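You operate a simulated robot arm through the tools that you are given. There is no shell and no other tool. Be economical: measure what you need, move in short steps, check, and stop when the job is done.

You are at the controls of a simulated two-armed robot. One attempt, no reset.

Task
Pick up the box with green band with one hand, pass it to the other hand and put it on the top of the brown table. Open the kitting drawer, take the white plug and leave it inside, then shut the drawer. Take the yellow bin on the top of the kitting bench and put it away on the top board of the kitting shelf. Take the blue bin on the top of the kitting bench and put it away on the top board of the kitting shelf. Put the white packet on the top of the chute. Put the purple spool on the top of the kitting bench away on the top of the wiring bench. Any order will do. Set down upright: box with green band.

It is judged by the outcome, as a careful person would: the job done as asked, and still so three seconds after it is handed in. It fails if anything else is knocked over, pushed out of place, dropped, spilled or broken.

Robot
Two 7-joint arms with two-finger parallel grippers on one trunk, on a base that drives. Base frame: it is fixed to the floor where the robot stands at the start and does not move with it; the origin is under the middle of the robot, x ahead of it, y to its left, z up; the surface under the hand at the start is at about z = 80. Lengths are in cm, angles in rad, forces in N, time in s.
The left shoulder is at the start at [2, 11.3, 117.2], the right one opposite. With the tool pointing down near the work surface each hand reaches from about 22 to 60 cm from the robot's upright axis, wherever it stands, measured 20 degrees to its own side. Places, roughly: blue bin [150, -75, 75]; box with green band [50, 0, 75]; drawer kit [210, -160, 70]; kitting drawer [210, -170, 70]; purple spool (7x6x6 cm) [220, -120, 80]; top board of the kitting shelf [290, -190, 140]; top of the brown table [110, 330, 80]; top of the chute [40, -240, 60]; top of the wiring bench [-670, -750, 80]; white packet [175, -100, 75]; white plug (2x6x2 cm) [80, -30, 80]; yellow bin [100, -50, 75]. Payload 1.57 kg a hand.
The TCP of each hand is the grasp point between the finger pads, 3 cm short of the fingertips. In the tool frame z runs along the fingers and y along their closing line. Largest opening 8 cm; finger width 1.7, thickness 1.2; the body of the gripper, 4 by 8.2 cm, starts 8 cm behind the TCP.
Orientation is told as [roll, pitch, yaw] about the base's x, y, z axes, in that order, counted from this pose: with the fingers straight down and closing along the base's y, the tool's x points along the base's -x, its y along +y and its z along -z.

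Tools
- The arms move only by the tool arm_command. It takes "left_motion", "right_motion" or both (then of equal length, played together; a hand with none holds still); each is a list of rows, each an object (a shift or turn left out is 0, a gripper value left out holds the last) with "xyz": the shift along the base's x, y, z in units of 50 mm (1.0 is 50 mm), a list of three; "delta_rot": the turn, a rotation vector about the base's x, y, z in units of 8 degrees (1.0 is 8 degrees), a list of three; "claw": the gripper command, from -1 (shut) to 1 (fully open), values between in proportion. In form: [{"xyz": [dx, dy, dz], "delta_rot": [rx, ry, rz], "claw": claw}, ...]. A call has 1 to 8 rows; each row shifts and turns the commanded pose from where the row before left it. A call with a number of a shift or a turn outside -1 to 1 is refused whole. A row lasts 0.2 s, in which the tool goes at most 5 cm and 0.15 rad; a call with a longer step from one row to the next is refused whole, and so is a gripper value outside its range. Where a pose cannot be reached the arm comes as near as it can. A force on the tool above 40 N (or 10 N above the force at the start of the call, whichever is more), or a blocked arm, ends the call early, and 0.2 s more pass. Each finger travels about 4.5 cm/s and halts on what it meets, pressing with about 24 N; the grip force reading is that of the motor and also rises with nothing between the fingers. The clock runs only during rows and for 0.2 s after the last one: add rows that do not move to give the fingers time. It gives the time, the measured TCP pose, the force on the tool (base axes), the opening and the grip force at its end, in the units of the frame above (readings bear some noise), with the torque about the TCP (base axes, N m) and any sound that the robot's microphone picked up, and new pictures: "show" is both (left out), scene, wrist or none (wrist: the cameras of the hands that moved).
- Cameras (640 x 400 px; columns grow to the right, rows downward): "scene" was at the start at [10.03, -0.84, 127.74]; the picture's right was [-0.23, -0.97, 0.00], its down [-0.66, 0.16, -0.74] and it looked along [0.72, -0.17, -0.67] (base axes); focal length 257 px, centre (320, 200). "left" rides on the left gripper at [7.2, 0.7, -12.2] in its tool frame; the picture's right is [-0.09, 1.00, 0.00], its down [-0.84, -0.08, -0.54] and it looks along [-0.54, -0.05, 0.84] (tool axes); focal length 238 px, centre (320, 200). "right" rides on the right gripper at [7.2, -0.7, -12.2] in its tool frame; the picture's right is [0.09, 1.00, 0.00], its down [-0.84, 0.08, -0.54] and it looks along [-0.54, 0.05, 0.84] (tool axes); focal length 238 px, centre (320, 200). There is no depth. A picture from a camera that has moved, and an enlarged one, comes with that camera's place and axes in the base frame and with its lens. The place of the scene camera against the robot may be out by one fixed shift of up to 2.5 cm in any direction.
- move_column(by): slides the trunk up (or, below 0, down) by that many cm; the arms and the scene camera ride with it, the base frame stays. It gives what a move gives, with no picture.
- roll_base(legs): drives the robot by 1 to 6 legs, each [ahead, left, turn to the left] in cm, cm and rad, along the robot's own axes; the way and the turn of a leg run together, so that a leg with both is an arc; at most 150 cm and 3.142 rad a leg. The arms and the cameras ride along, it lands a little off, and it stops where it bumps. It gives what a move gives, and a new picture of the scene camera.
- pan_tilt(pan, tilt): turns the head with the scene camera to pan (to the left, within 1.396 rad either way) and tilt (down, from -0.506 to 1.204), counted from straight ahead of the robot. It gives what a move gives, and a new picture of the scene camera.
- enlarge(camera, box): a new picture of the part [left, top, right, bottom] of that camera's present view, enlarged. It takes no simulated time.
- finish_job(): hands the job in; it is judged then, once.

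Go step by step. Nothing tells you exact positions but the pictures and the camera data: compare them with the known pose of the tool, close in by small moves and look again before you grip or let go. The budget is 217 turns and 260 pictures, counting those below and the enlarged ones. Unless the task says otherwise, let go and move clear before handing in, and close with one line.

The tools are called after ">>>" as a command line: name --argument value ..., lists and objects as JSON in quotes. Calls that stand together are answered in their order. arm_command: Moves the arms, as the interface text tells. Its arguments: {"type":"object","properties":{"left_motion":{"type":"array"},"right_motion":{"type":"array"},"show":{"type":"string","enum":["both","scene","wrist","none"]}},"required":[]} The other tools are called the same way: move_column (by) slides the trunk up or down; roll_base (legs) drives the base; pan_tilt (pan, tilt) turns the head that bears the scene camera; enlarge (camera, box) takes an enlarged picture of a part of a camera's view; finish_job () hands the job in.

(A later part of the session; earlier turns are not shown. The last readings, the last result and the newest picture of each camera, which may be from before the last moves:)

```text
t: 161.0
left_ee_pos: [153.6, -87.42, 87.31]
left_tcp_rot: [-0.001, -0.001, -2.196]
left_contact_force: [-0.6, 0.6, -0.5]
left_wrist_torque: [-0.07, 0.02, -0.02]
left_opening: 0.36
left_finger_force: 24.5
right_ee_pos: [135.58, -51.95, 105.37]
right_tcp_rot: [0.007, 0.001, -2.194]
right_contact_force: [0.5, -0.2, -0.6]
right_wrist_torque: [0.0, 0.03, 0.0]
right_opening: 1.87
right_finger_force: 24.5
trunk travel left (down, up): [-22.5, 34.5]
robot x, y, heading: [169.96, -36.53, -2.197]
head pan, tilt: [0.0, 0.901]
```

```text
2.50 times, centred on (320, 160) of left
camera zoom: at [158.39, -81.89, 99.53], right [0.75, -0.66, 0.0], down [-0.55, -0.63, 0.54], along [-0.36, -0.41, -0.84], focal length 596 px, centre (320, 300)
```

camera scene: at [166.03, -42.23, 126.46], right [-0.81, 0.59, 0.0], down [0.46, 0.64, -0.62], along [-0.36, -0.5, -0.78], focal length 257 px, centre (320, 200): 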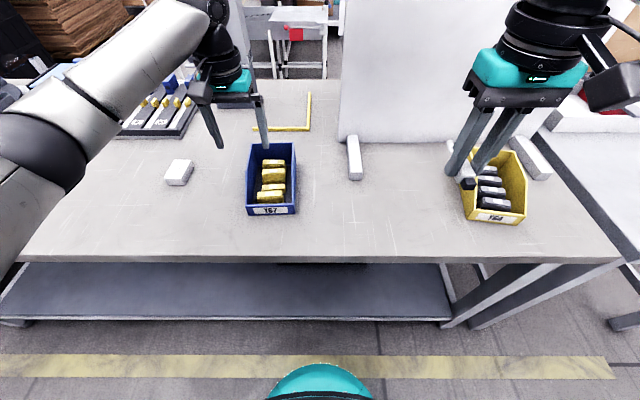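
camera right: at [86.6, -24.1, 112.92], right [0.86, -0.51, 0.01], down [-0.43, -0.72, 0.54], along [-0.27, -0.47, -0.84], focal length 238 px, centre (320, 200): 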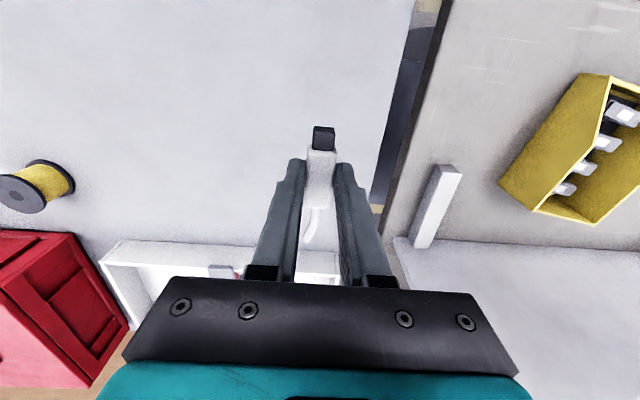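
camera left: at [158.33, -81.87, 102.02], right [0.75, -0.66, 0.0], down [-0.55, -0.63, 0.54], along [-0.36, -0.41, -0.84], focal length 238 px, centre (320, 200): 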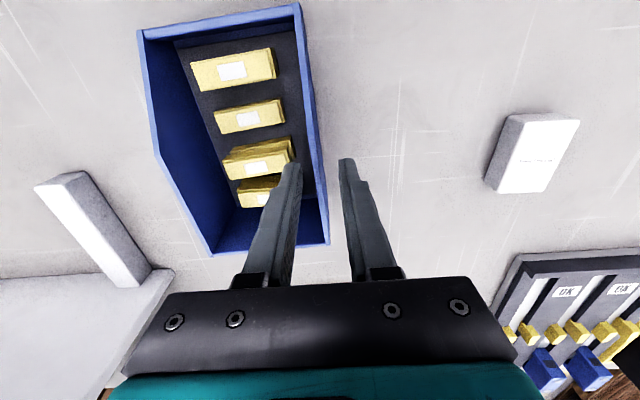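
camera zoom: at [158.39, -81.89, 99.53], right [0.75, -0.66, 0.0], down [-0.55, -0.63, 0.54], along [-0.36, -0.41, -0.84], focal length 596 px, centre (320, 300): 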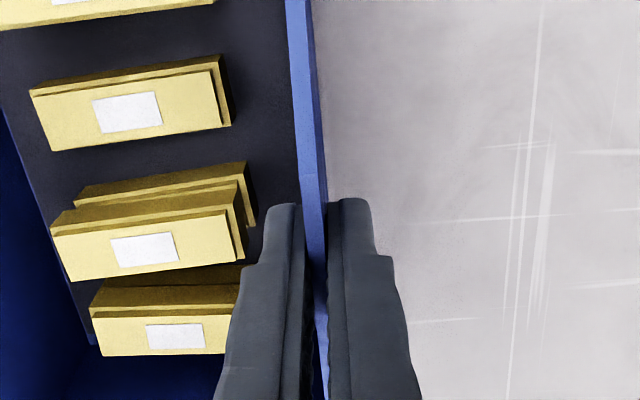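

Pinched on the 0.36 cm wall. Lift slowly and watch for tilting.

>>> arm_command --left_motion '[{"xyz": [0, 0, 0.1]}, {"xyz": [0, 0, 0.2]}, {"xyz": [0, 0, 0.3]}, {}]' --show "both"

```text
t: 162.0
left_ee_pos: [153.49, -87.18, 90.34]
left_tcp_rot: [0.001, 0.0, -2.196]
left_contact_force: [0.7, 0.1, -2.4]
left_wrist_torque: [-0.06, -0.06, 0.0]
left_opening: 0.38
left_finger_force: 24.2
right_ee_pos: [135.59, -51.89, 105.35]
right_tcp_rot: [0.008, 0.001, -2.194]
right_contact_force: [-0.8, 0.3, 0.5]
right_wrist_torque: [-0.04, 0.01, 0.01]
right_opening: 1.89
right_finger_force: 23.8
trunk travel left (down, up): [-22.5, 34.5]
robot x, y, heading: [170.38, -36.53, -2.193]
head pan, tilt: [0.0, 0.901]
camera scene: at [166.02, -42.24, 126.46], right [-0.81, 0.59, 0.0], down [0.46, 0.64, -0.62], along [-0.36, -0.5, -0.78], focal length 257 px, centre (320, 200)
camera left: at [158.29, -81.8, 102.59], right [0.75, -0.66, 0.0], down [-0.55, -0.63, 0.54], along [-0.36, -0.41, -0.84], focal length 238 px, centre (320, 200)
```

scene: 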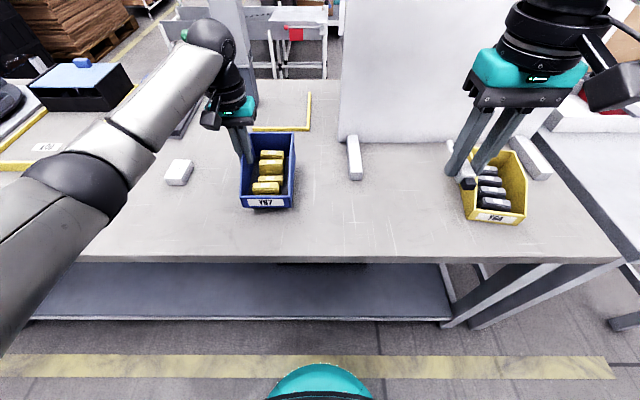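
left: 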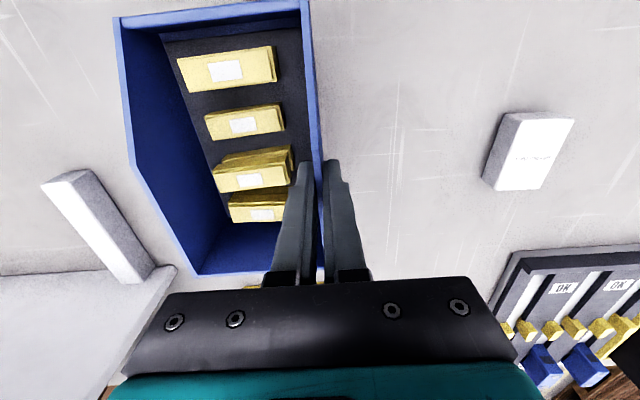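

Level and light. Raise it, draw back, and drive over to the shelf.

>>> arm_command --left_motion '[{"xyz": [0, 0, 0.6]}, {"xyz": [0, 0, 0.8]}, {"xyz": [0, 0, 0.8]}, {"xyz": [0.25, 0.35, 0.5]}, {"xyz": [0.3, 0.42, 0.5]}, {"xyz": [0.3, 0.42, 0.5]}, {"xyz": [0.3, 0.42, 0.5]}, {}]' --show "none"

>>> roll_base --legs '[[-25, 0, 0], [0, 125, 0]]'

>>> pan_tilt --pan 0.35 --tilt 0.15

```text
t: 163.8
left_ee_pos: [159.15, -79.14, 111.33]
left_tcp_rot: [0.002, 0.001, -2.194]
left_contact_force: [0.1, 0.4, -2.5]
left_wrist_torque: [-0.09, -0.09, 0.0]
left_opening: 0.37
left_finger_force: 23.9
right_ee_pos: [135.62, -52.02, 105.27]
right_tcp_rot: [0.006, -0.001, -2.194]
right_contact_force: [0.0, 0.6, -0.1]
right_wrist_torque: [-0.02, 0.0, 0.02]
right_opening: 1.89
right_finger_force: 24.1
trunk travel left (down, up): [-22.5, 34.5]
robot x, y, heading: [170.31, -36.59, -2.197]
head pan, tilt: [0.0, 0.901]
```

```text
t: 171.5
left_ee_pos: [275.75, -131.62, 111.24]
left_tcp_rot: [0.001, -0.001, -2.191]
left_contact_force: [-0.9, -0.2, -1.9]
left_wrist_torque: [-0.06, -0.06, 0.0]
left_opening: 0.33
left_finger_force: 23.9
right_ee_pos: [251.98, -104.51, 105.3]
right_tcp_rot: [0.007, -0.001, -2.188]
right_contact_force: [0.9, -0.1, -0.2]
right_wrist_torque: [-0.03, -0.03, -0.01]
right_opening: 1.85
right_finger_force: 23.6
trunk travel left (down, up): [-22.5, 34.5]
robot x, y, heading: [286.41, -88.77, -2.189]
head pan, tilt: [0.0, 0.901]
camera scene: at [282.4, -94.67, 126.46], right [-0.81, 0.58, 0.0], down [0.46, 0.64, -0.62], along [-0.36, -0.5, -0.78], focal length 257 px, centre (320, 200)
```

scene: 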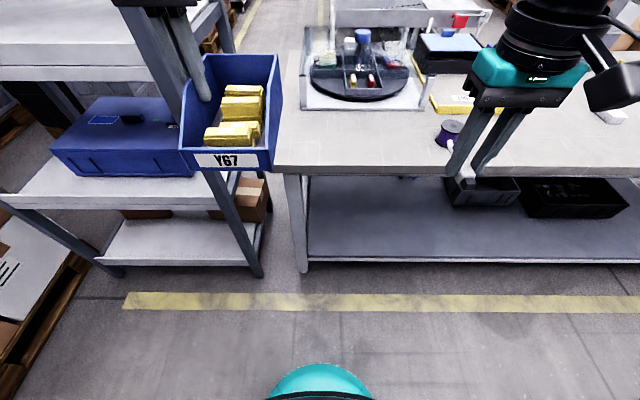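

```text
t: 172.6
left_ee_pos: [275.78, -131.58, 111.35]
left_tcp_rot: [0.0, -0.002, -2.189]
left_contact_force: [-0.3, -0.1, -1.9]
left_wrist_torque: [-0.03, -0.08, 0.01]
left_opening: 0.37
left_finger_force: 23.8
right_ee_pos: [251.85, -104.5, 105.34]
right_tcp_rot: [0.007, 0.0, -2.188]
right_contact_force: [-0.4, 0.0, 0.2]
right_wrist_torque: [0.01, 0.02, -0.03]
right_opening: 1.89
right_finger_force: 24.1
trunk travel left (down, up): [-22.5, 34.5]
robot x, y, heading: [286.37, -88.99, -2.191]
head pan, tilt: [0.351, 0.15]
camera scene: at [284.3, -97.46, 133.08], right [-0.96, 0.27, 0.0], down [0.04, 0.14, -0.99], along [-0.26, -0.95, -0.15], focal length 257 px, centre (320, 200)
```

scene: 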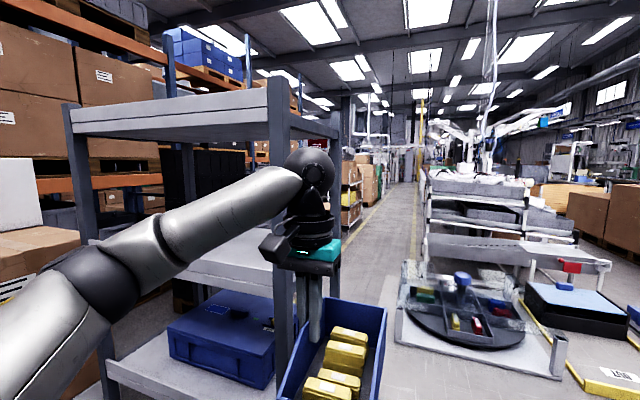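

The shelf is ahead-left with its top board near 140. Raise the trunk fully and strafe to be in front of it.

>>> move_column --by 34

>>> roll_base --legs '[[0, 38, 0]]'

>>> pan_tilt --pan 0.0 --tilt 0.5

```text
t: 175.9
left_ee_pos: [275.77, -131.55, 145.26]
left_tcp_rot: [-0.001, 0.0, -2.191]
left_contact_force: [-0.5, -0.3, -2.0]
left_wrist_torque: [-0.05, -0.06, -0.01]
left_opening: 0.35
left_finger_force: 23.7
right_ee_pos: [251.86, -104.47, 139.4]
right_tcp_rot: [0.007, 0.0, -2.189]
right_contact_force: [0.5, -0.5, -1.2]
right_wrist_torque: [-0.03, 0.01, 0.0]
right_opening: 1.87
right_finger_force: 24.2
trunk travel left (down, up): [-56.5, 0.5]
robot x, y, heading: [286.11, -88.71, -2.194]
head pan, tilt: [0.351, 0.15]
```

```text
t: 178.3
left_ee_pos: [306.6, -153.72, 145.29]
left_tcp_rot: [0.0, 0.0, -2.192]
left_contact_force: [0.0, -0.5, -2.0]
left_wrist_torque: [-0.11, -0.09, -0.01]
left_opening: 0.36
left_finger_force: 23.8
right_ee_pos: [282.9, -126.56, 139.39]
right_tcp_rot: [0.007, -0.001, -2.191]
right_contact_force: [-0.5, 0.4, -1.1]
right_wrist_torque: [0.0, 0.01, 0.01]
right_opening: 1.86
right_finger_force: 23.8
trunk travel left (down, up): [-56.5, 0.5]
robot x, y, heading: [317.37, -111.25, -2.192]
head pan, tilt: [0.351, 0.15]
camera scene: at [315.18, -119.6, 167.09], right [-0.96, 0.27, 0.0], down [0.04, 0.14, -0.99], along [-0.27, -0.95, -0.15], focal length 257 px, centre (320, 200)
```

scene: 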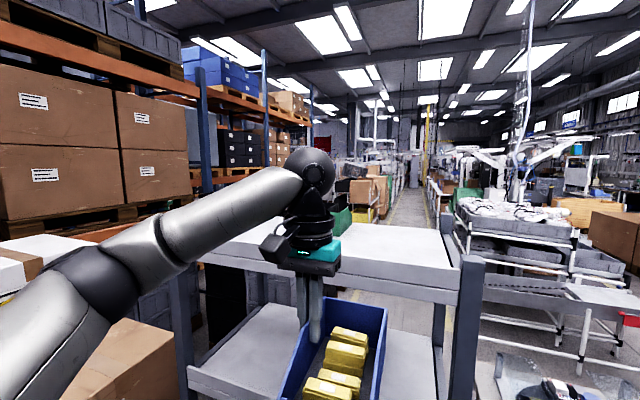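

```text
t: 179.2
left_ee_pos: [306.64, -153.61, 145.32]
left_tcp_rot: [0.002, 0.0, -2.192]
left_contact_force: [-0.9, -0.9, -1.9]
left_wrist_torque: [-0.03, -0.06, -0.02]
left_opening: 0.34
left_finger_force: 24.4
right_ee_pos: [282.72, -126.43, 139.32]
right_tcp_rot: [0.006, -0.001, -2.189]
right_contact_force: [0.8, -0.4, 0.0]
right_wrist_torque: [-0.05, 0.0, -0.02]
right_opening: 1.89
right_finger_force: 24.0
trunk travel left (down, up): [-56.5, 0.5]
robot x, y, heading: [317.35, -110.96, -2.198]
head pan, tilt: [0.0, 0.499]
camera scene: at [312.33, -118.02, 163.85], right [-0.81, 0.58, 0.0], down [0.28, 0.39, -0.88], along [-0.51, -0.71, -0.48], focal length 257 px, centre (320, 200)
```

scene: 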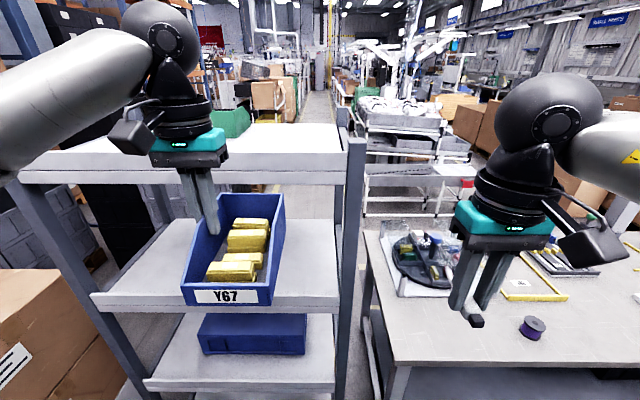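

The board's top seems near z 144. Raise the bin higher and swing the right hand outward, then creep forward.

>>> arm_command --left_motion '[{"xyz": [0, 0, 0.5]}, {"xyz": [0, 0, 0.6]}, {"xyz": [0, 0, 0.6]}, {"xyz": [0, 0, 0.5]}, {}]' --right_motion '[{"xyz": [-0.3, 0.2, 0]}, {"xyz": [-0.35, 0.25, 0]}, {"xyz": [-0.35, 0.25, 0]}, {}, {}]' --show "none"

>>> roll_base --legs '[[18, 0, 0]]'

```text
t: 180.4
left_ee_pos: [306.53, -153.68, 156.24]
left_tcp_rot: [0.0, -0.001, -2.192]
left_contact_force: [-0.1, 0.3, -1.4]
left_wrist_torque: [-0.06, -0.07, -0.01]
left_opening: 0.39
left_finger_force: 23.8
right_ee_pos: [277.84, -123.02, 139.41]
right_tcp_rot: [0.006, 0.0, -2.191]
right_contact_force: [0.1, 0.5, 0.3]
right_wrist_torque: [-0.02, -0.01, 0.0]
right_opening: 1.87
right_finger_force: 23.8
trunk travel left (down, up): [-56.5, 0.5]
robot x, y, heading: [317.56, -110.87, -2.192]
head pan, tilt: [0.0, 0.499]
```

```text
t: 181.9
left_ee_pos: [295.65, -168.54, 156.06]
left_tcp_rot: [0.002, 0.001, -2.194]
left_contact_force: [0.6, -0.3, -1.4]
left_wrist_torque: [0.11, -0.05, -0.14]
left_opening: 0.36
left_finger_force: 23.8
right_ee_pos: [267.06, -137.72, 139.41]
right_tcp_rot: [0.006, 0.003, -2.193]
right_contact_force: [-0.4, 1.0, -0.3]
right_wrist_torque: [-0.02, -0.03, 0.01]
right_opening: 1.88
right_finger_force: 23.6
trunk travel left (down, up): [-56.5, 0.5]
robot x, y, heading: [306.75, -125.86, -2.2]
head pan, tilt: [0.0, 0.499]
camera scene: at [301.62, -132.86, 163.82], right [-0.81, 0.59, 0.0], down [0.28, 0.39, -0.88], along [-0.51, -0.71, -0.48], focal length 257 px, centre (320, 200)
```

scene: 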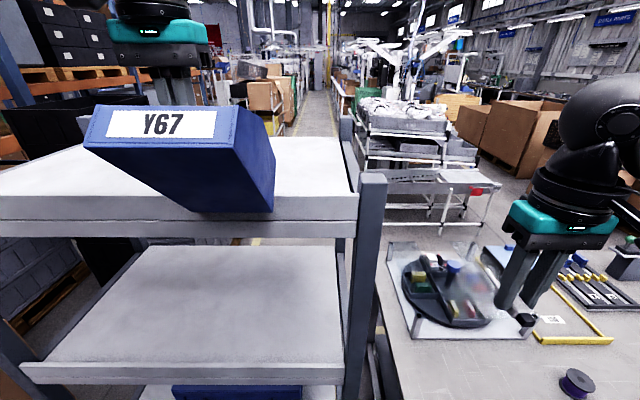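

>>> enlarge --camera "scene" --box '[60, 40, 380, 240]'

>>> enlarge --camera "left" --box '[0, 0, 640, 400]'

```text
2.00 times, centred on (220, 140) of scene
camera zoom: at [301.62, -132.86, 163.82], right [-0.81, 0.59, 0.0], down [0.28, 0.39, -0.88], along [-0.51, -0.71, -0.48], focal length 514 px, centre (520, 320)
```

zoom: 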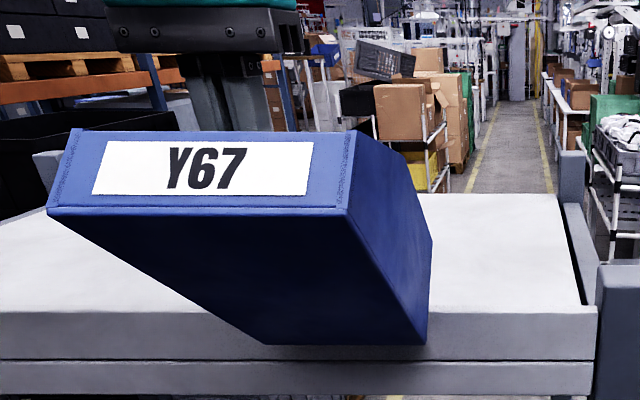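

```text
1.00 times, centred on (320, 200) of left (not enlarged: the box is as wide or as high as the picture)
camera zoom: at [300.44, -163.1, 168.31], right [0.76, -0.66, 0.0], down [-0.55, -0.63, 0.54], along [-0.35, -0.41, -0.84], focal length 238 px, centre (320, 200)
```

zoom: 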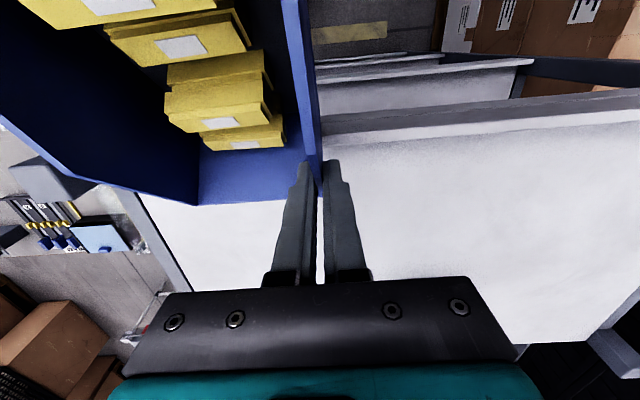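

The bin's back edge bumped the board and pitched up in the grip; it is still held. Lift it clear at once and check.

>>> arm_command --left_motion '[{"xyz": [0, 0, 0.4]}, {"xyz": [0, 0, 0.5]}, {"xyz": [0, 0, 0.4]}, {}]' --show "both"

```text
t: 182.9
left_ee_pos: [295.84, -168.46, 162.54]
left_tcp_rot: [0.002, 0.001, -2.193]
left_contact_force: [-0.6, -0.7, -2.4]
left_wrist_torque: [-0.17, -0.02, 0.0]
left_opening: 0.37
left_finger_force: 24.2
right_ee_pos: [267.13, -137.67, 139.21]
right_tcp_rot: [0.006, -0.001, -2.194]
right_contact_force: [-0.8, 0.6, -0.5]
right_wrist_torque: [0.0, 0.02, 0.0]
right_opening: 1.87
right_finger_force: 24.4
trunk travel left (down, up): [-56.5, 0.5]
robot x, y, heading: [306.85, -125.81, -2.201]
head pan, tilt: [0.0, 0.499]
camera scene: at [301.7, -132.82, 163.84], right [-0.81, 0.59, 0.0], down [0.28, 0.39, -0.88], along [-0.51, -0.71, -0.48], focal length 257 px, centre (320, 200)
camera left: at [300.54, -163.12, 174.91], right [0.76, -0.66, 0.0], down [-0.55, -0.63, 0.54], along [-0.35, -0.41, -0.84], focal length 238 px, centre (320, 200)
```

scene: 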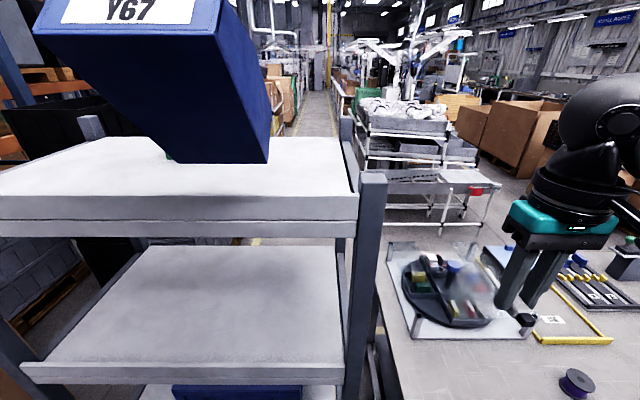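
left: 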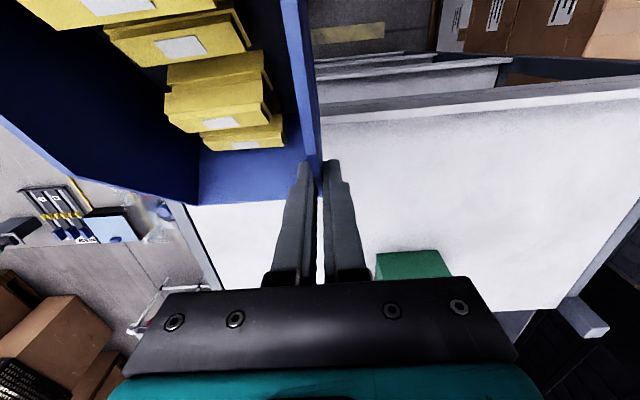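

A green item sits at the board's back, to the left of my path. I'll move the bin deeper over the board, then lower it so that its back edge touches and it levels as I draw back.

>>> arm_command --left_motion '[{"xyz": [-0.3, -0.41, 0]}, {"xyz": [-0.4, -0.55, 0]}, {"xyz": [-0.4, -0.55, 0]}, {"xyz": [-0.15, -0.2, 0]}, {}]' --show "none"

>>> roll_base --legs '[[7, 0, 0]]'

>>> enlarge --camera "left" --box '[0, 0, 640, 400]'

```text
t: 184.1
left_ee_pos: [290.3, -173.81, 161.14]
left_tcp_rot: [0.002, 0.0, -2.195]
left_contact_force: [0.0, 0.4, -1.9]
left_wrist_torque: [-0.2, -0.03, -0.01]
left_opening: 0.39
left_finger_force: 23.9
left hand out of reach, approached as far as the arm can: row 3, 4
right_ee_pos: [267.06, -137.58, 139.32]
right_tcp_rot: [0.007, 0.001, -2.193]
right_contact_force: [0.4, 0.7, -0.5]
right_wrist_torque: [0.01, -0.01, 0.02]
right_opening: 1.89
right_finger_force: 24.0
trunk travel left (down, up): [-56.5, 0.5]
robot x, y, heading: [306.75, -125.74, -2.194]
head pan, tilt: [0.0, 0.499]
```

```text
t: 185.1
left_ee_pos: [286.18, -179.74, 161.09]
left_tcp_rot: [0.002, 0.001, -2.195]
left_contact_force: [-0.3, -0.6, -1.9]
left_wrist_torque: [-0.12, -0.01, 0.0]
left_opening: 0.35
left_finger_force: 23.8
right_ee_pos: [262.97, -143.46, 139.34]
right_tcp_rot: [0.007, 0.0, -2.196]
right_contact_force: [-0.7, -0.3, -1.1]
right_wrist_torque: [0.06, -0.04, 0.01]
right_opening: 1.88
right_finger_force: 24.2
trunk travel left (down, up): [-56.5, 0.5]
robot x, y, heading: [302.59, -131.58, -2.195]
head pan, tilt: [0.0, 0.499]
camera scene: at [297.48, -138.59, 163.84], right [-0.81, 0.59, 0.0], down [0.28, 0.39, -0.88], along [-0.51, -0.71, -0.48], focal length 257 px, centre (320, 200)
```

scene: 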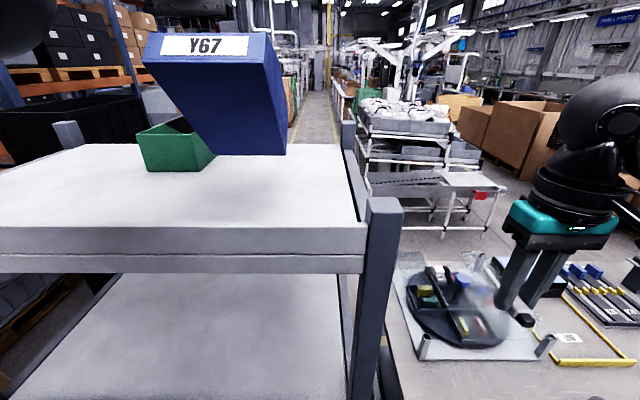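

```text
1.00 times, centred on (320, 200) of left (not enlarged: the box is as wide or as high as the picture)
camera zoom: at [290.97, -174.3, 173.44], right [0.76, -0.66, 0.0], down [-0.55, -0.63, 0.54], along [-0.35, -0.41, -0.84], focal length 238 px, centre (320, 200)
```

zoom: 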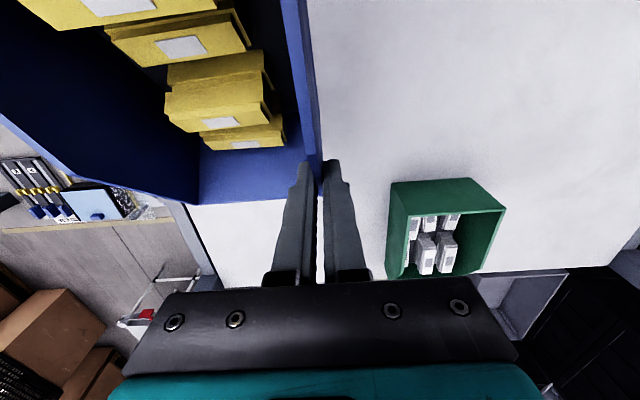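

>>> roll_base --legs '[[6, 0, 0]]'

>>> arm_command --left_motion '[{"xyz": [0, 0, -0.3]}, {"xyz": [0, 0, -0.2]}, {}]' --show "scene"

>>> enlarge --camera "scene" --box '[100, 20, 340, 220]'

```text
t: 186.1
left_ee_pos: [282.72, -184.49, 161.15]
left_tcp_rot: [0.001, 0.002, -2.193]
left_contact_force: [-0.2, -0.6, -2.6]
left_wrist_torque: [-0.16, -0.02, 0.01]
left_opening: 0.38
left_finger_force: 24.3
right_ee_pos: [259.48, -148.23, 139.39]
right_tcp_rot: [0.008, 0.0, -2.193]
right_contact_force: [-0.4, -1.3, 0.0]
right_wrist_torque: [0.05, 0.0, -0.01]
right_opening: 1.89
right_finger_force: 24.4
trunk travel left (down, up): [-56.5, 0.5]
robot x, y, heading: [298.53, -136.23, -2.196]
head pan, tilt: [0.0, 0.499]
camera scene: at [294.05, -143.34, 163.85], right [-0.81, 0.59, 0.0], down [0.28, 0.39, -0.88], along [-0.51, -0.71, -0.48], focal length 257 px, centre (320, 200)
```

scene: 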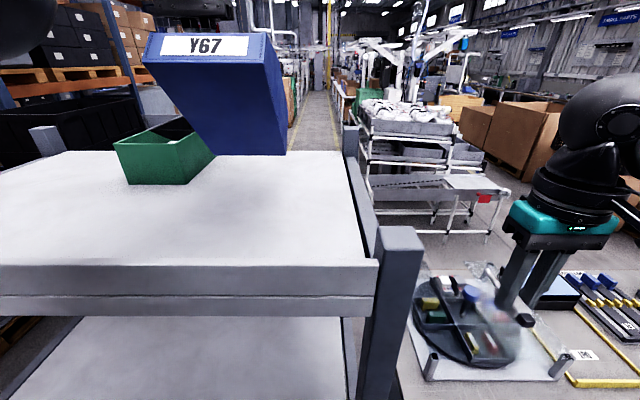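

```text
t: 186.9
left_ee_pos: [282.94, -184.27, 158.66]
left_tcp_rot: [0.002, -0.002, -2.192]
left_contact_force: [-0.2, -0.2, -0.7]
left_wrist_torque: [-0.19, -0.03, -0.02]
left_opening: 0.35
left_finger_force: 23.6
right_ee_pos: [259.54, -148.08, 139.34]
right_tcp_rot: [0.006, -0.001, -2.194]
right_contact_force: [-0.3, -0.5, -1.0]
right_wrist_torque: [0.01, 0.02, 0.02]
right_opening: 1.9
right_finger_force: 24.1
trunk travel left (down, up): [-56.5, 0.5]
robot x, y, heading: [298.92, -136.25, -2.196]
head pan, tilt: [0.0, 0.499]
camera scene: at [294.16, -143.18, 163.86], right [-0.81, 0.59, 0.0], down [0.28, 0.39, -0.88], along [-0.51, -0.71, -0.48], focal length 257 px, centre (320, 200)
```

scene: 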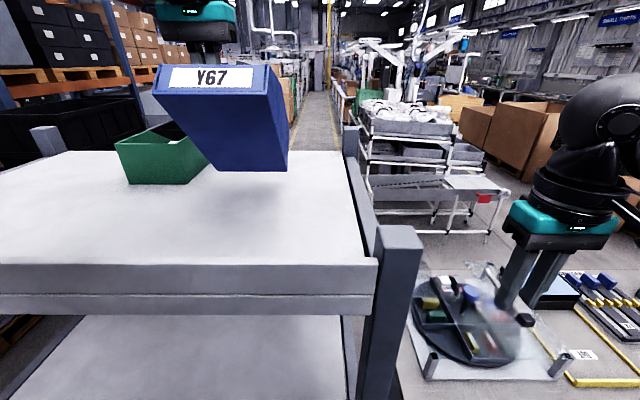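

```text
2.00 times, centred on (220, 120) of scene
camera zoom: at [294.16, -143.18, 163.86], right [-0.81, 0.59, 0.0], down [0.28, 0.39, -0.88], along [-0.51, -0.71, -0.48], focal length 514 px, centre (520, 360)
```

zoom: 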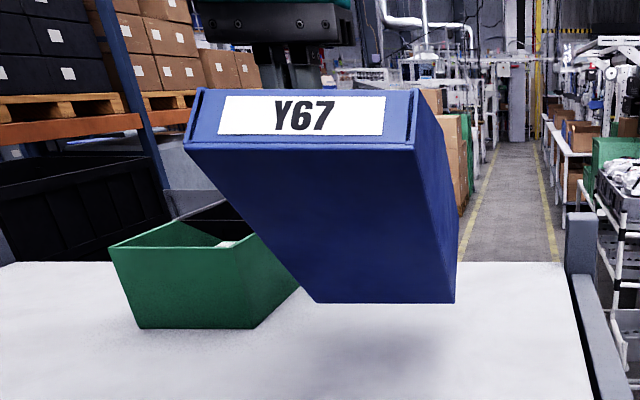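

>>> arm_command --left_motion '[{"xyz": [0, 0, -0.2]}, {"xyz": [0, 0, -0.1]}, {}]' --show "none"

>>> arm_command --left_motion '[{"xyz": [0, 0, -0.15]}, {}]' --show "none"

>>> enlarge --camera "scene" --box '[100, 20, 340, 220]'

```text
t: 187.7
left_ee_pos: [282.77, -184.34, 157.09]
left_tcp_rot: [0.001, 0.0, -2.193]
left_contact_force: [-0.5, -0.3, -1.8]
left_wrist_torque: [-0.16, 0.01, 0.01]
left_opening: 0.37
left_finger_force: 23.9
right_ee_pos: [259.43, -148.07, 139.44]
right_tcp_rot: [0.008, 0.001, -2.193]
right_contact_force: [0.4, -0.5, 0.3]
right_wrist_torque: [0.01, 0.0, 0.02]
right_opening: 1.91
right_finger_force: 24.3
trunk travel left (down, up): [-56.5, 0.5]
robot x, y, heading: [299.03, -136.14, -2.194]
head pan, tilt: [0.0, 0.499]
```

```text
t: 188.3
left_ee_pos: [282.82, -184.35, 156.46]
left_tcp_rot: [0.002, -0.002, -2.19]
left_contact_force: [-0.1, -0.1, -2.0]
left_wrist_torque: [-0.16, -0.02, -0.05]
left_opening: 0.36
left_finger_force: 23.9
right_ee_pos: [259.42, -148.11, 139.34]
right_tcp_rot: [0.007, 0.001, -2.194]
right_contact_force: [0.3, 0.2, 0.2]
right_wrist_torque: [0.02, -0.01, -0.02]
right_opening: 1.88
right_finger_force: 23.9
trunk travel left (down, up): [-56.5, 0.5]
robot x, y, heading: [299.16, -136.06, -2.194]
head pan, tilt: [0.0, 0.499]
```

```text
2.00 times, centred on (220, 120) of scene
camera zoom: at [294.09, -143.25, 163.85], right [-0.81, 0.59, 0.0], down [0.28, 0.39, -0.88], along [-0.51, -0.71, -0.48], focal length 514 px, centre (520, 360)
```

zoom: 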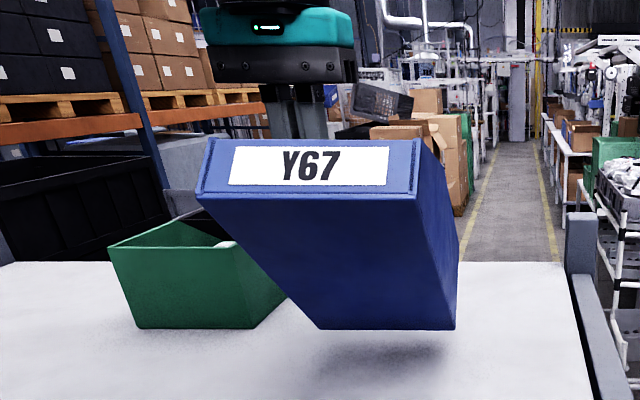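

>>> arm_command --left_motion '[{"xyz": [0, 0, -0.2]}, {}]' --show "none"

>>> arm_command --left_motion '[{"xyz": [0, 0, -0.12]}, {}]' --show "none"

>>> arm_command --left_motion '[{"xyz": [0, 0, -0.12]}, {}]' --show "none"

>>> enlarge --camera "scene" --box '[100, 20, 340, 220]'

```text
t: 188.9
left_ee_pos: [282.93, -184.42, 155.5]
left_tcp_rot: [0.002, 0.0, -2.192]
left_contact_force: [1.7, 0.2, -1.8]
left_wrist_torque: [-0.19, -0.03, 0.0]
left_opening: 0.37
left_finger_force: 24.3
right_ee_pos: [259.54, -148.26, 139.28]
right_tcp_rot: [0.007, -0.001, -2.194]
right_contact_force: [-0.2, 0.3, -1.0]
right_wrist_torque: [-0.02, 0.04, 0.01]
right_opening: 1.87
right_finger_force: 24.1
trunk travel left (down, up): [-56.5, 0.5]
robot x, y, heading: [299.06, -136.01, -2.203]
head pan, tilt: [0.0, 0.499]
```

```text
t: 189.5
left_ee_pos: [282.96, -184.24, 154.81]
left_tcp_rot: [0.004, 0.0, -2.192]
left_contact_force: [-0.1, 0.2, -1.9]
left_wrist_torque: [-0.17, 0.0, -0.03]
left_opening: 0.35
left_finger_force: 23.4
right_ee_pos: [259.46, -148.23, 139.28]
right_tcp_rot: [0.008, 0.0, -2.194]
right_contact_force: [0.7, 0.2, -0.3]
right_wrist_torque: [0.03, -0.03, 0.0]
right_opening: 1.87
right_finger_force: 23.7
trunk travel left (down, up): [-56.5, 0.5]
robot x, y, heading: [299.25, -136.11, -2.202]
head pan, tilt: [0.0, 0.499]
```

```text
t: 190.1
left_ee_pos: [282.86, -184.46, 154.25]
left_tcp_rot: [0.002, 0.0, -2.194]
left_contact_force: [-0.8, 0.1, -2.1]
left_wrist_torque: [-0.15, 0.02, 0.03]
left_opening: 0.35
left_finger_force: 24.3
right_ee_pos: [259.55, -148.15, 139.36]
right_tcp_rot: [0.007, 0.001, -2.193]
right_contact_force: [0.7, 0.2, -0.7]
right_wrist_torque: [-0.04, 0.01, 0.0]
right_opening: 1.89
right_finger_force: 24.2
trunk travel left (down, up): [-56.5, 0.5]
robot x, y, heading: [299.16, -136.03, -2.197]
head pan, tilt: [0.0, 0.499]
```

```text
2.00 times, centred on (220, 120) of scene
camera zoom: at [294.1, -143.25, 163.85], right [-0.81, 0.59, 0.0], down [0.28, 0.39, -0.88], along [-0.51, -0.71, -0.48], focal length 514 px, centre (520, 360)
```

zoom: 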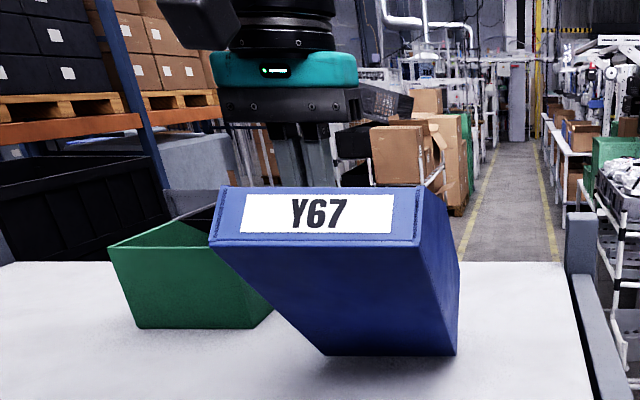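

>>> arm_command --left_motion '[{"xyz": [0, 0, -0.1]}, {}]' --show "none"

>>> arm_command --left_motion '[{"xyz": [0, 0, -0.1]}, {}]' --show "none"

>>> arm_command --left_motion '[{"xyz": [0, 0, -0.1]}, {}]' --show "none"

>>> enlarge --camera "scene" --box '[100, 20, 340, 220]'

```text
t: 190.7
left_ee_pos: [283.05, -184.43, 153.72]
left_tcp_rot: [0.002, 0.001, -2.191]
left_contact_force: [-0.5, 0.1, -1.3]
left_wrist_torque: [-0.22, -0.01, 0.01]
left_opening: 0.37
left_finger_force: 24.0
right_ee_pos: [259.49, -148.15, 139.32]
right_tcp_rot: [0.005, 0.0, -2.194]
right_contact_force: [0.0, 0.5, -0.7]
right_wrist_torque: [-0.02, 0.0, 0.02]
right_opening: 1.9
right_finger_force: 24.1
trunk travel left (down, up): [-56.5, 0.5]
robot x, y, heading: [298.95, -136.19, -2.194]
head pan, tilt: [0.0, 0.499]
```

```text
t: 191.3
left_ee_pos: [282.97, -184.42, 153.57]
left_tcp_rot: [-0.001, -0.006, -2.19]
left_contact_force: [-0.4, -5.5, 28.0]
left_wrist_torque: [0.19, -0.23, -0.02]
left_opening: 0.36
left_finger_force: 24.1
right_ee_pos: [259.71, -148.1, 139.32]
right_tcp_rot: [0.007, 0.0, -2.193]
right_contact_force: [0.0, 0.4, 0.1]
right_wrist_torque: [0.02, 0.03, -0.02]
right_opening: 1.86
right_finger_force: 24.4
trunk travel left (down, up): [-56.5, 0.5]
robot x, y, heading: [298.96, -135.94, -2.196]
head pan, tilt: [0.0, 0.499]
```

```text
t: 191.6
left_ee_pos: [282.91, -184.36, 153.59]
left_tcp_rot: [-0.002, -0.011, -2.19]
left_contact_force: [3.0, 1.3, 6.9]
left_wrist_torque: [0.25, -0.25, -0.08]
left_opening: 0.36
left_finger_force: 24.2
right_ee_pos: [259.54, -148.13, 139.28]
right_tcp_rot: [0.006, 0.001, -2.196]
right_contact_force: [-0.8, -0.6, -0.1]
right_wrist_torque: [0.0, -0.02, -0.03]
right_opening: 1.86
right_finger_force: 24.1
trunk travel left (down, up): [-56.5, 0.5]
robot x, y, heading: [299.34, -136.64, -2.198]
head pan, tilt: [0.0, 0.499]
stopped in row 1 (left hand): the force on the tool passed its limit at 44 N (the readings are from after the stop); the commanded pose is now the measured one
```

```text
2.00 times, centred on (220, 120) of scene
camera zoom: at [294.15, -143.19, 163.83], right [-0.81, 0.59, 0.0], down [0.28, 0.39, -0.88], along [-0.51, -0.71, -0.48], focal length 514 px, centre (520, 360)
```

zoom: 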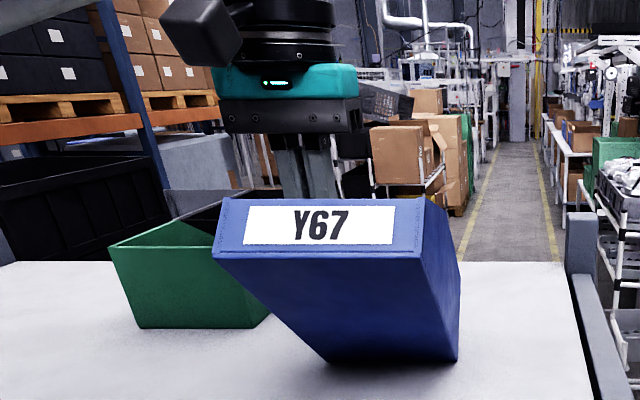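

Corner is on the board. Draw the hand back along an arc while lowering a little, to lay the bin flat.

>>> arm_command --left_motion '[{"xyz": [0.117, 0.162, -0.01]}, {"xyz": [0.117, 0.162, -0.03]}, {"xyz": [0.117, 0.162, -0.05]}, {"xyz": [0.117, 0.162, -0.07]}, {}]' --show "both"

>>> enlarge --camera "scene" --box '[100, 20, 340, 220]'

```text
t: 192.4
left_ee_pos: [284.42, -182.33, 153.73]
left_tcp_rot: [-0.012, -0.028, -2.191]
left_contact_force: [-1.8, 0.4, 3.9]
left_wrist_torque: [-0.05, -0.02, 0.0]
left_opening: 0.36
left_finger_force: 24.4
right_ee_pos: [259.57, -148.08, 139.39]
right_tcp_rot: [0.007, 0.0, -2.194]
right_contact_force: [-0.9, -1.3, 0.0]
right_wrist_torque: [0.02, -0.01, 0.03]
right_opening: 1.89
right_finger_force: 23.8
trunk travel left (down, up): [-56.5, 0.5]
robot x, y, heading: [298.81, -136.58, -2.195]
head pan, tilt: [0.0, 0.499]
stopped in row 4 (left hand): the force on the tool passed its limit at 42 N (the readings are from after the stop); the commanded pose is now the measured one
camera scene: at [294.13, -143.25, 163.82], right [-0.81, 0.59, 0.0], down [0.28, 0.39, -0.88], along [-0.51, -0.71, -0.48], focal length 257 px, centre (320, 200)
camera left: at [289.53, -176.61, 165.72], right [0.76, -0.65, -0.01], down [-0.54, -0.63, 0.57], along [-0.37, -0.42, -0.82], focal length 238 px, centre (320, 200)
```

scene: 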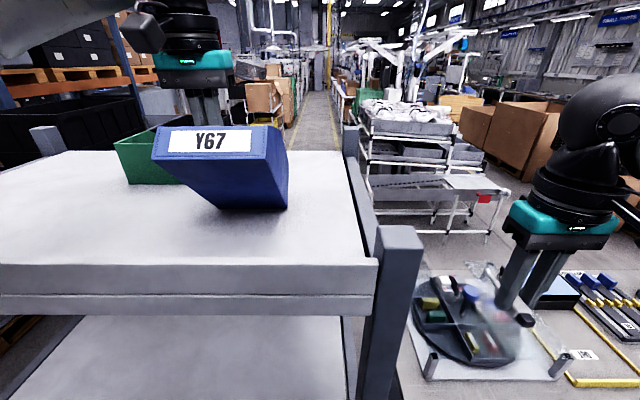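
left: 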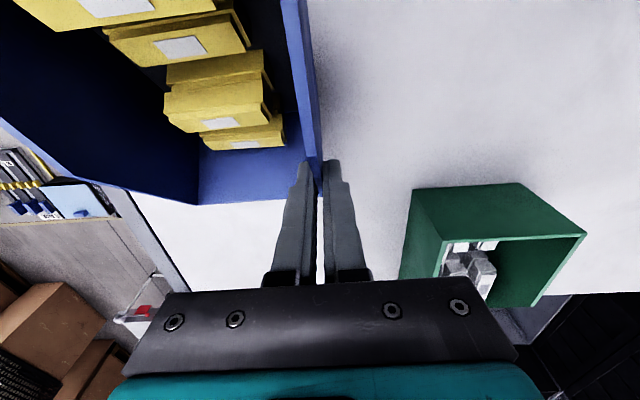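

```text
2.00 times, centred on (220, 120) of scene
camera zoom: at [294.13, -143.25, 163.82], right [-0.81, 0.59, 0.0], down [0.28, 0.39, -0.88], along [-0.51, -0.71, -0.48], focal length 514 px, centre (520, 360)
```

zoom: 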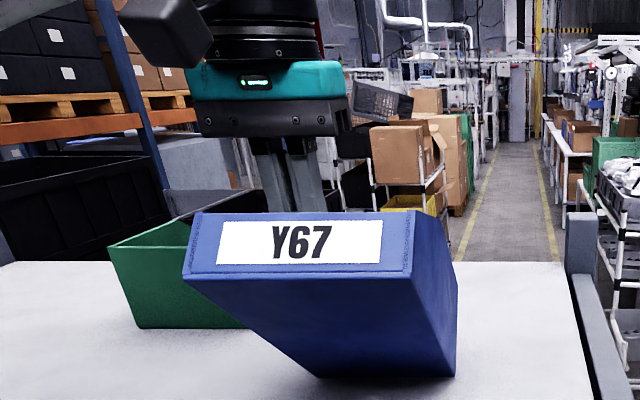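

The bin slid rather than turned; its pitch is about 50°. Instead I'll tilt the hand itself forward by that much, which levels the bin.

>>> arm_command --left_motion '[{"xyz": [0, 0, 0.5]}, {"xyz": [0, 0, 0.3], "delta_rot": [-0.75, 0.54, 0]}, {"delta_rot": [-0.75, 0.54, 0]}, {"delta_rot": [-0.75, 0.54, 0]}, {"delta_rot": [-0.75, 0.54, 0]}, {"delta_rot": [-0.75, 0.54, 0]}, {}]' --show "both"

>>> enlarge --camera "scene" --box '[100, 20, 340, 220]'

```text
t: 194.1
left_ee_pos: [284.38, -182.32, 157.55]
left_tcp_rot: [-0.013, -0.675, -2.186]
left_contact_force: [-0.9, 0.3, -2.2]
left_wrist_torque: [-0.13, -0.03, -0.03]
left_opening: 0.36
left_finger_force: 24.0
right_ee_pos: [259.5, -148.27, 139.36]
right_tcp_rot: [0.006, 0.0, -2.192]
right_contact_force: [-0.1, -0.3, 0.0]
right_wrist_torque: [0.02, -0.02, 0.01]
right_opening: 1.9
right_finger_force: 23.7
trunk travel left (down, up): [-56.5, 0.5]
robot x, y, heading: [299.05, -136.16, -2.199]
head pan, tilt: [0.0, 0.499]
camera scene: at [294.07, -143.3, 163.85], right [-0.81, 0.59, 0.0], down [0.28, 0.39, -0.88], along [-0.51, -0.71, -0.48], focal length 257 px, centre (320, 200)
camera left: at [292.77, -172.04, 162.66], right [0.77, -0.64, 0.05], down [-0.24, -0.22, 0.95], along [-0.6, -0.74, -0.32], focal length 238 px, centre (320, 200)
```

scene: 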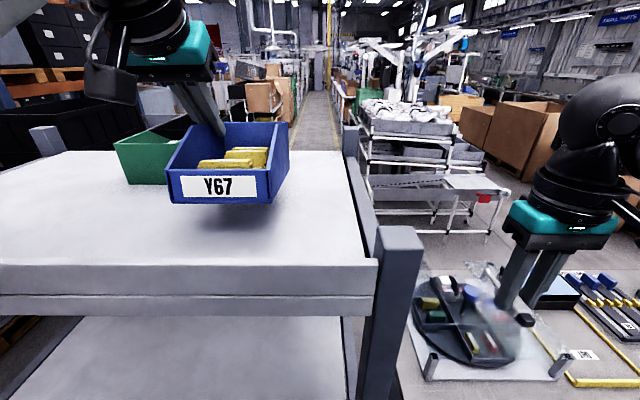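
left: 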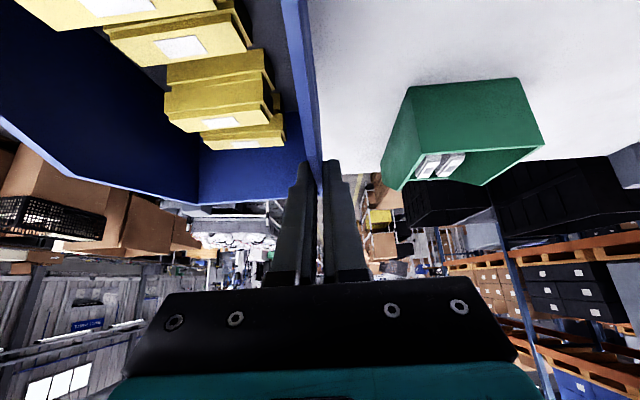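

```text
2.00 times, centred on (220, 120) of scene
camera zoom: at [294.07, -143.3, 163.85], right [-0.81, 0.59, 0.0], down [0.28, 0.39, -0.88], along [-0.51, -0.71, -0.48], focal length 514 px, centre (520, 360)
```

zoom: 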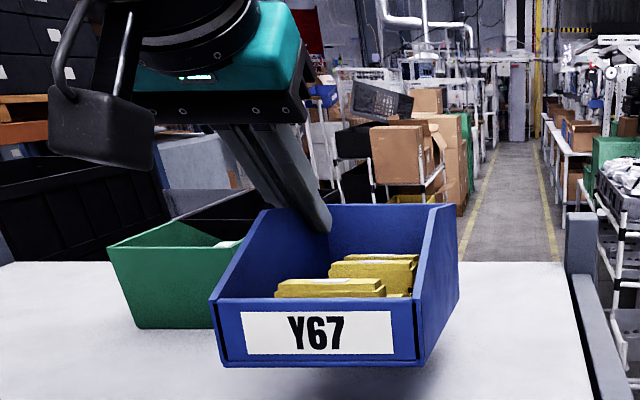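

Level now. Lower gently onto the board.

>>> arm_command --left_motion '[{"xyz": [0, 0, -0.3]}, {"xyz": [0, 0, -0.3]}, {}]' --show "none"

>>> arm_command --left_motion '[{"xyz": [0, 0, -0.15]}, {}]' --show "none"

>>> enlarge --camera "scene" --box '[100, 60, 340, 260]'

```text
t: 194.8
left_ee_pos: [284.42, -182.43, 154.67]
left_tcp_rot: [-0.013, -0.671, -2.189]
left_contact_force: [0.0, -0.2, -1.3]
left_wrist_torque: [-0.14, -0.03, 0.01]
left_opening: 0.36
left_finger_force: 23.6
right_ee_pos: [259.5, -148.06, 139.31]
right_tcp_rot: [0.005, 0.0, -2.195]
right_contact_force: [0.4, 0.3, 0.2]
right_wrist_torque: [0.03, 0.01, 0.0]
right_opening: 1.91
right_finger_force: 23.7
trunk travel left (down, up): [-56.5, 0.5]
robot x, y, heading: [299.13, -136.09, -2.195]
head pan, tilt: [0.0, 0.499]
```

```text
t: 195.4
left_ee_pos: [284.43, -182.27, 153.8]
left_tcp_rot: [-0.012, -0.672, -2.188]
left_contact_force: [-0.2, -0.1, -1.4]
left_wrist_torque: [-0.13, -0.07, 0.01]
left_opening: 0.35
left_finger_force: 24.3
right_ee_pos: [259.46, -148.2, 139.23]
right_tcp_rot: [0.008, 0.001, -2.193]
right_contact_force: [-0.7, 0.0, -0.3]
right_wrist_torque: [0.03, -0.02, 0.0]
right_opening: 1.85
right_finger_force: 23.8
trunk travel left (down, up): [-56.5, 0.5]
robot x, y, heading: [299.2, -136.21, -2.196]
head pan, tilt: [0.0, 0.499]
```

```text
2.00 times, centred on (220, 160) of scene
camera zoom: at [294.09, -143.29, 163.85], right [-0.81, 0.59, 0.0], down [0.28, 0.39, -0.88], along [-0.51, -0.71, -0.48], focal length 514 px, centre (520, 280)
```

zoom: 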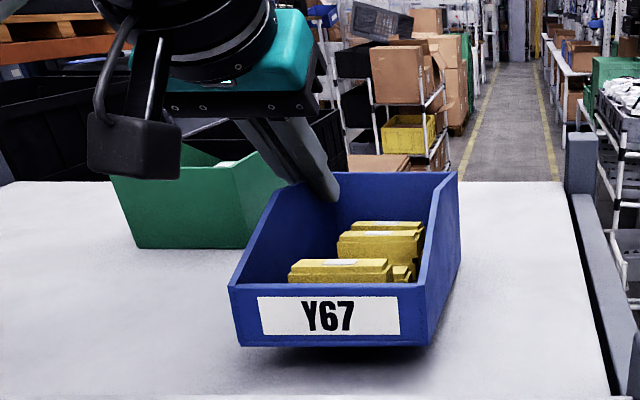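

>>> arm_command --left_motion '[{"xyz": [0, 0, -0.1]}, {}]' --show "none"

>>> arm_command --left_motion '[{"xyz": [0, 0, -0.08]}, {}]' --show "none"

>>> arm_command --left_motion '[{"xyz": [0, 0, -0.08]}, {}]' --show "none"

>>> enlarge --camera "scene" --box '[100, 60, 340, 260]'

```text
t: 196.1
left_ee_pos: [284.56, -182.37, 153.57]
left_tcp_rot: [-0.013, -0.678, -2.185]
left_contact_force: [0.1, -2.0, 8.9]
left_wrist_torque: [-0.51, 0.14, 0.07]
left_opening: 0.38
left_finger_force: 24.0
right_ee_pos: [259.5, -148.13, 139.34]
right_tcp_rot: [0.008, 0.002, -2.195]
right_contact_force: [-0.2, -0.1, 0.2]
right_wrist_torque: [-0.03, 0.02, -0.04]
right_opening: 1.85
right_finger_force: 23.8
trunk travel left (down, up): [-56.5, 0.5]
robot x, y, heading: [298.84, -136.09, -2.191]
head pan, tilt: [0.0, 0.499]
```

```text
t: 196.7
left_ee_pos: [284.62, -182.23, 153.38]
left_tcp_rot: [-0.015, -0.683, -2.184]
left_contact_force: [3.0, 0.6, 25.3]
left_wrist_torque: [-0.81, 0.2, 0.1]
left_opening: 0.34
left_finger_force: 23.8
right_ee_pos: [259.62, -148.09, 139.43]
right_tcp_rot: [0.007, -0.002, -2.194]
right_contact_force: [0.3, 0.8, -0.4]
right_wrist_torque: [0.03, -0.01, 0.0]
right_opening: 1.88
right_finger_force: 23.7
trunk travel left (down, up): [-56.5, 0.5]
robot x, y, heading: [299.01, -136.36, -2.197]
head pan, tilt: [0.0, 0.499]
```

```text
t: 197.2
left_ee_pos: [284.68, -182.09, 152.76]
left_tcp_rot: [-0.013, -0.676, -2.188]
left_contact_force: [3.7, 4.1, 19.1]
left_wrist_torque: [-0.43, 0.12, 0.04]
left_opening: 0.38
left_finger_force: 23.7
right_ee_pos: [259.62, -147.84, 139.49]
right_tcp_rot: [0.007, -0.003, -2.195]
right_contact_force: [-1.0, -0.4, 0.2]
right_wrist_torque: [0.0, -0.01, 0.03]
right_opening: 1.88
right_finger_force: 24.4
trunk travel left (down, up): [-56.5, 0.5]
robot x, y, heading: [299.1, -136.07, -2.195]
head pan, tilt: [0.0, 0.499]
```

```text
2.00 times, centred on (220, 160) of scene
camera zoom: at [294.27, -142.98, 163.87], right [-0.81, 0.59, 0.0], down [0.28, 0.39, -0.88], along [-0.51, -0.71, -0.48], focal length 514 px, centre (520, 280)
```

zoom: 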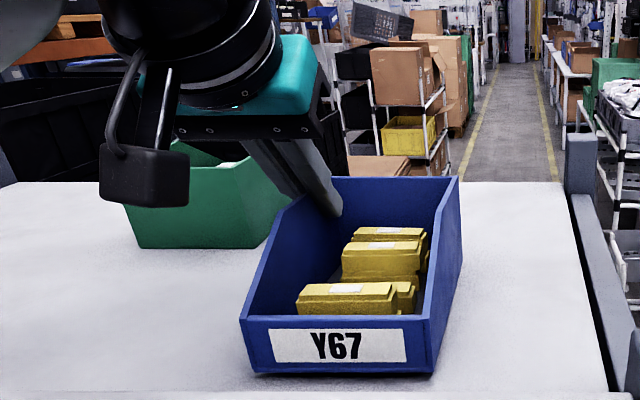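

>>> arm_command --left_motion '[{"xyz": [0, 0, 0.03]}, {"claw": -0.5}, {}, {}, {}]' --show "wrist"

>>> enlarge --camera "scene" --box '[100, 60, 340, 260]'

```text
t: 198.4
left_ee_pos: [284.72, -182.07, 152.94]
left_tcp_rot: [-0.012, -0.674, -2.187]
left_contact_force: [0.7, -0.5, 0.7]
left_wrist_torque: [-0.02, 0.02, -0.01]
left_opening: 2.01
left_finger_force: 0.0
right_ee_pos: [259.68, -148.06, 139.37]
right_tcp_rot: [0.007, -0.001, -2.193]
right_contact_force: [-0.1, 0.1, -1.1]
right_wrist_torque: [-0.02, -0.01, 0.04]
right_opening: 1.87
right_finger_force: 24.0
trunk travel left (down, up): [-56.5, 0.5]
robot x, y, heading: [299.24, -136.09, -2.195]
head pan, tilt: [0.0, 0.499]
camera left: at [293.03, -171.77, 157.96], right [0.77, -0.64, 0.05], down [-0.24, -0.22, 0.95], along [-0.6, -0.74, -0.32], focal length 238 px, centre (320, 200)
```

left: 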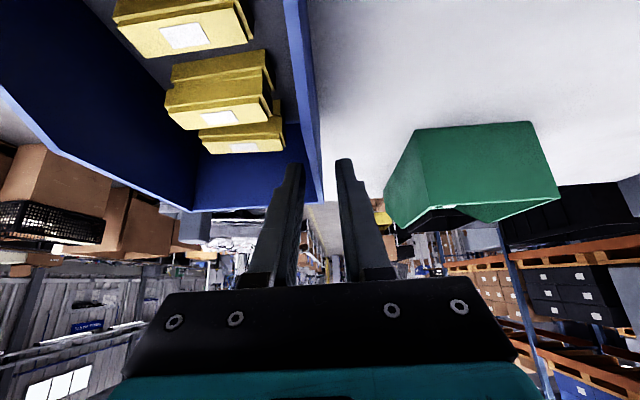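

```text
2.00 times, centred on (220, 160) of scene
camera zoom: at [294.27, -142.99, 163.88], right [-0.81, 0.59, 0.0], down [0.28, 0.39, -0.88], along [-0.51, -0.71, -0.48], focal length 514 px, centre (520, 280)
```

zoom: 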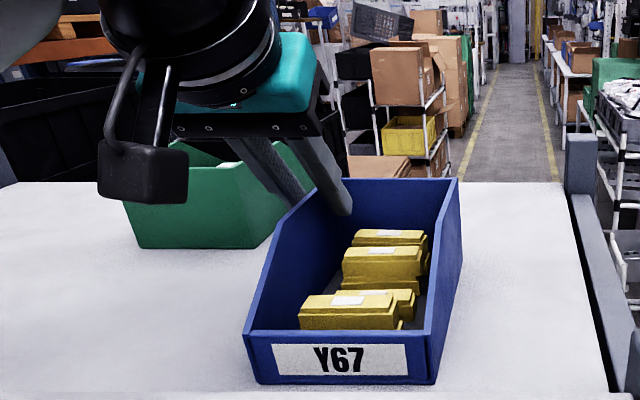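

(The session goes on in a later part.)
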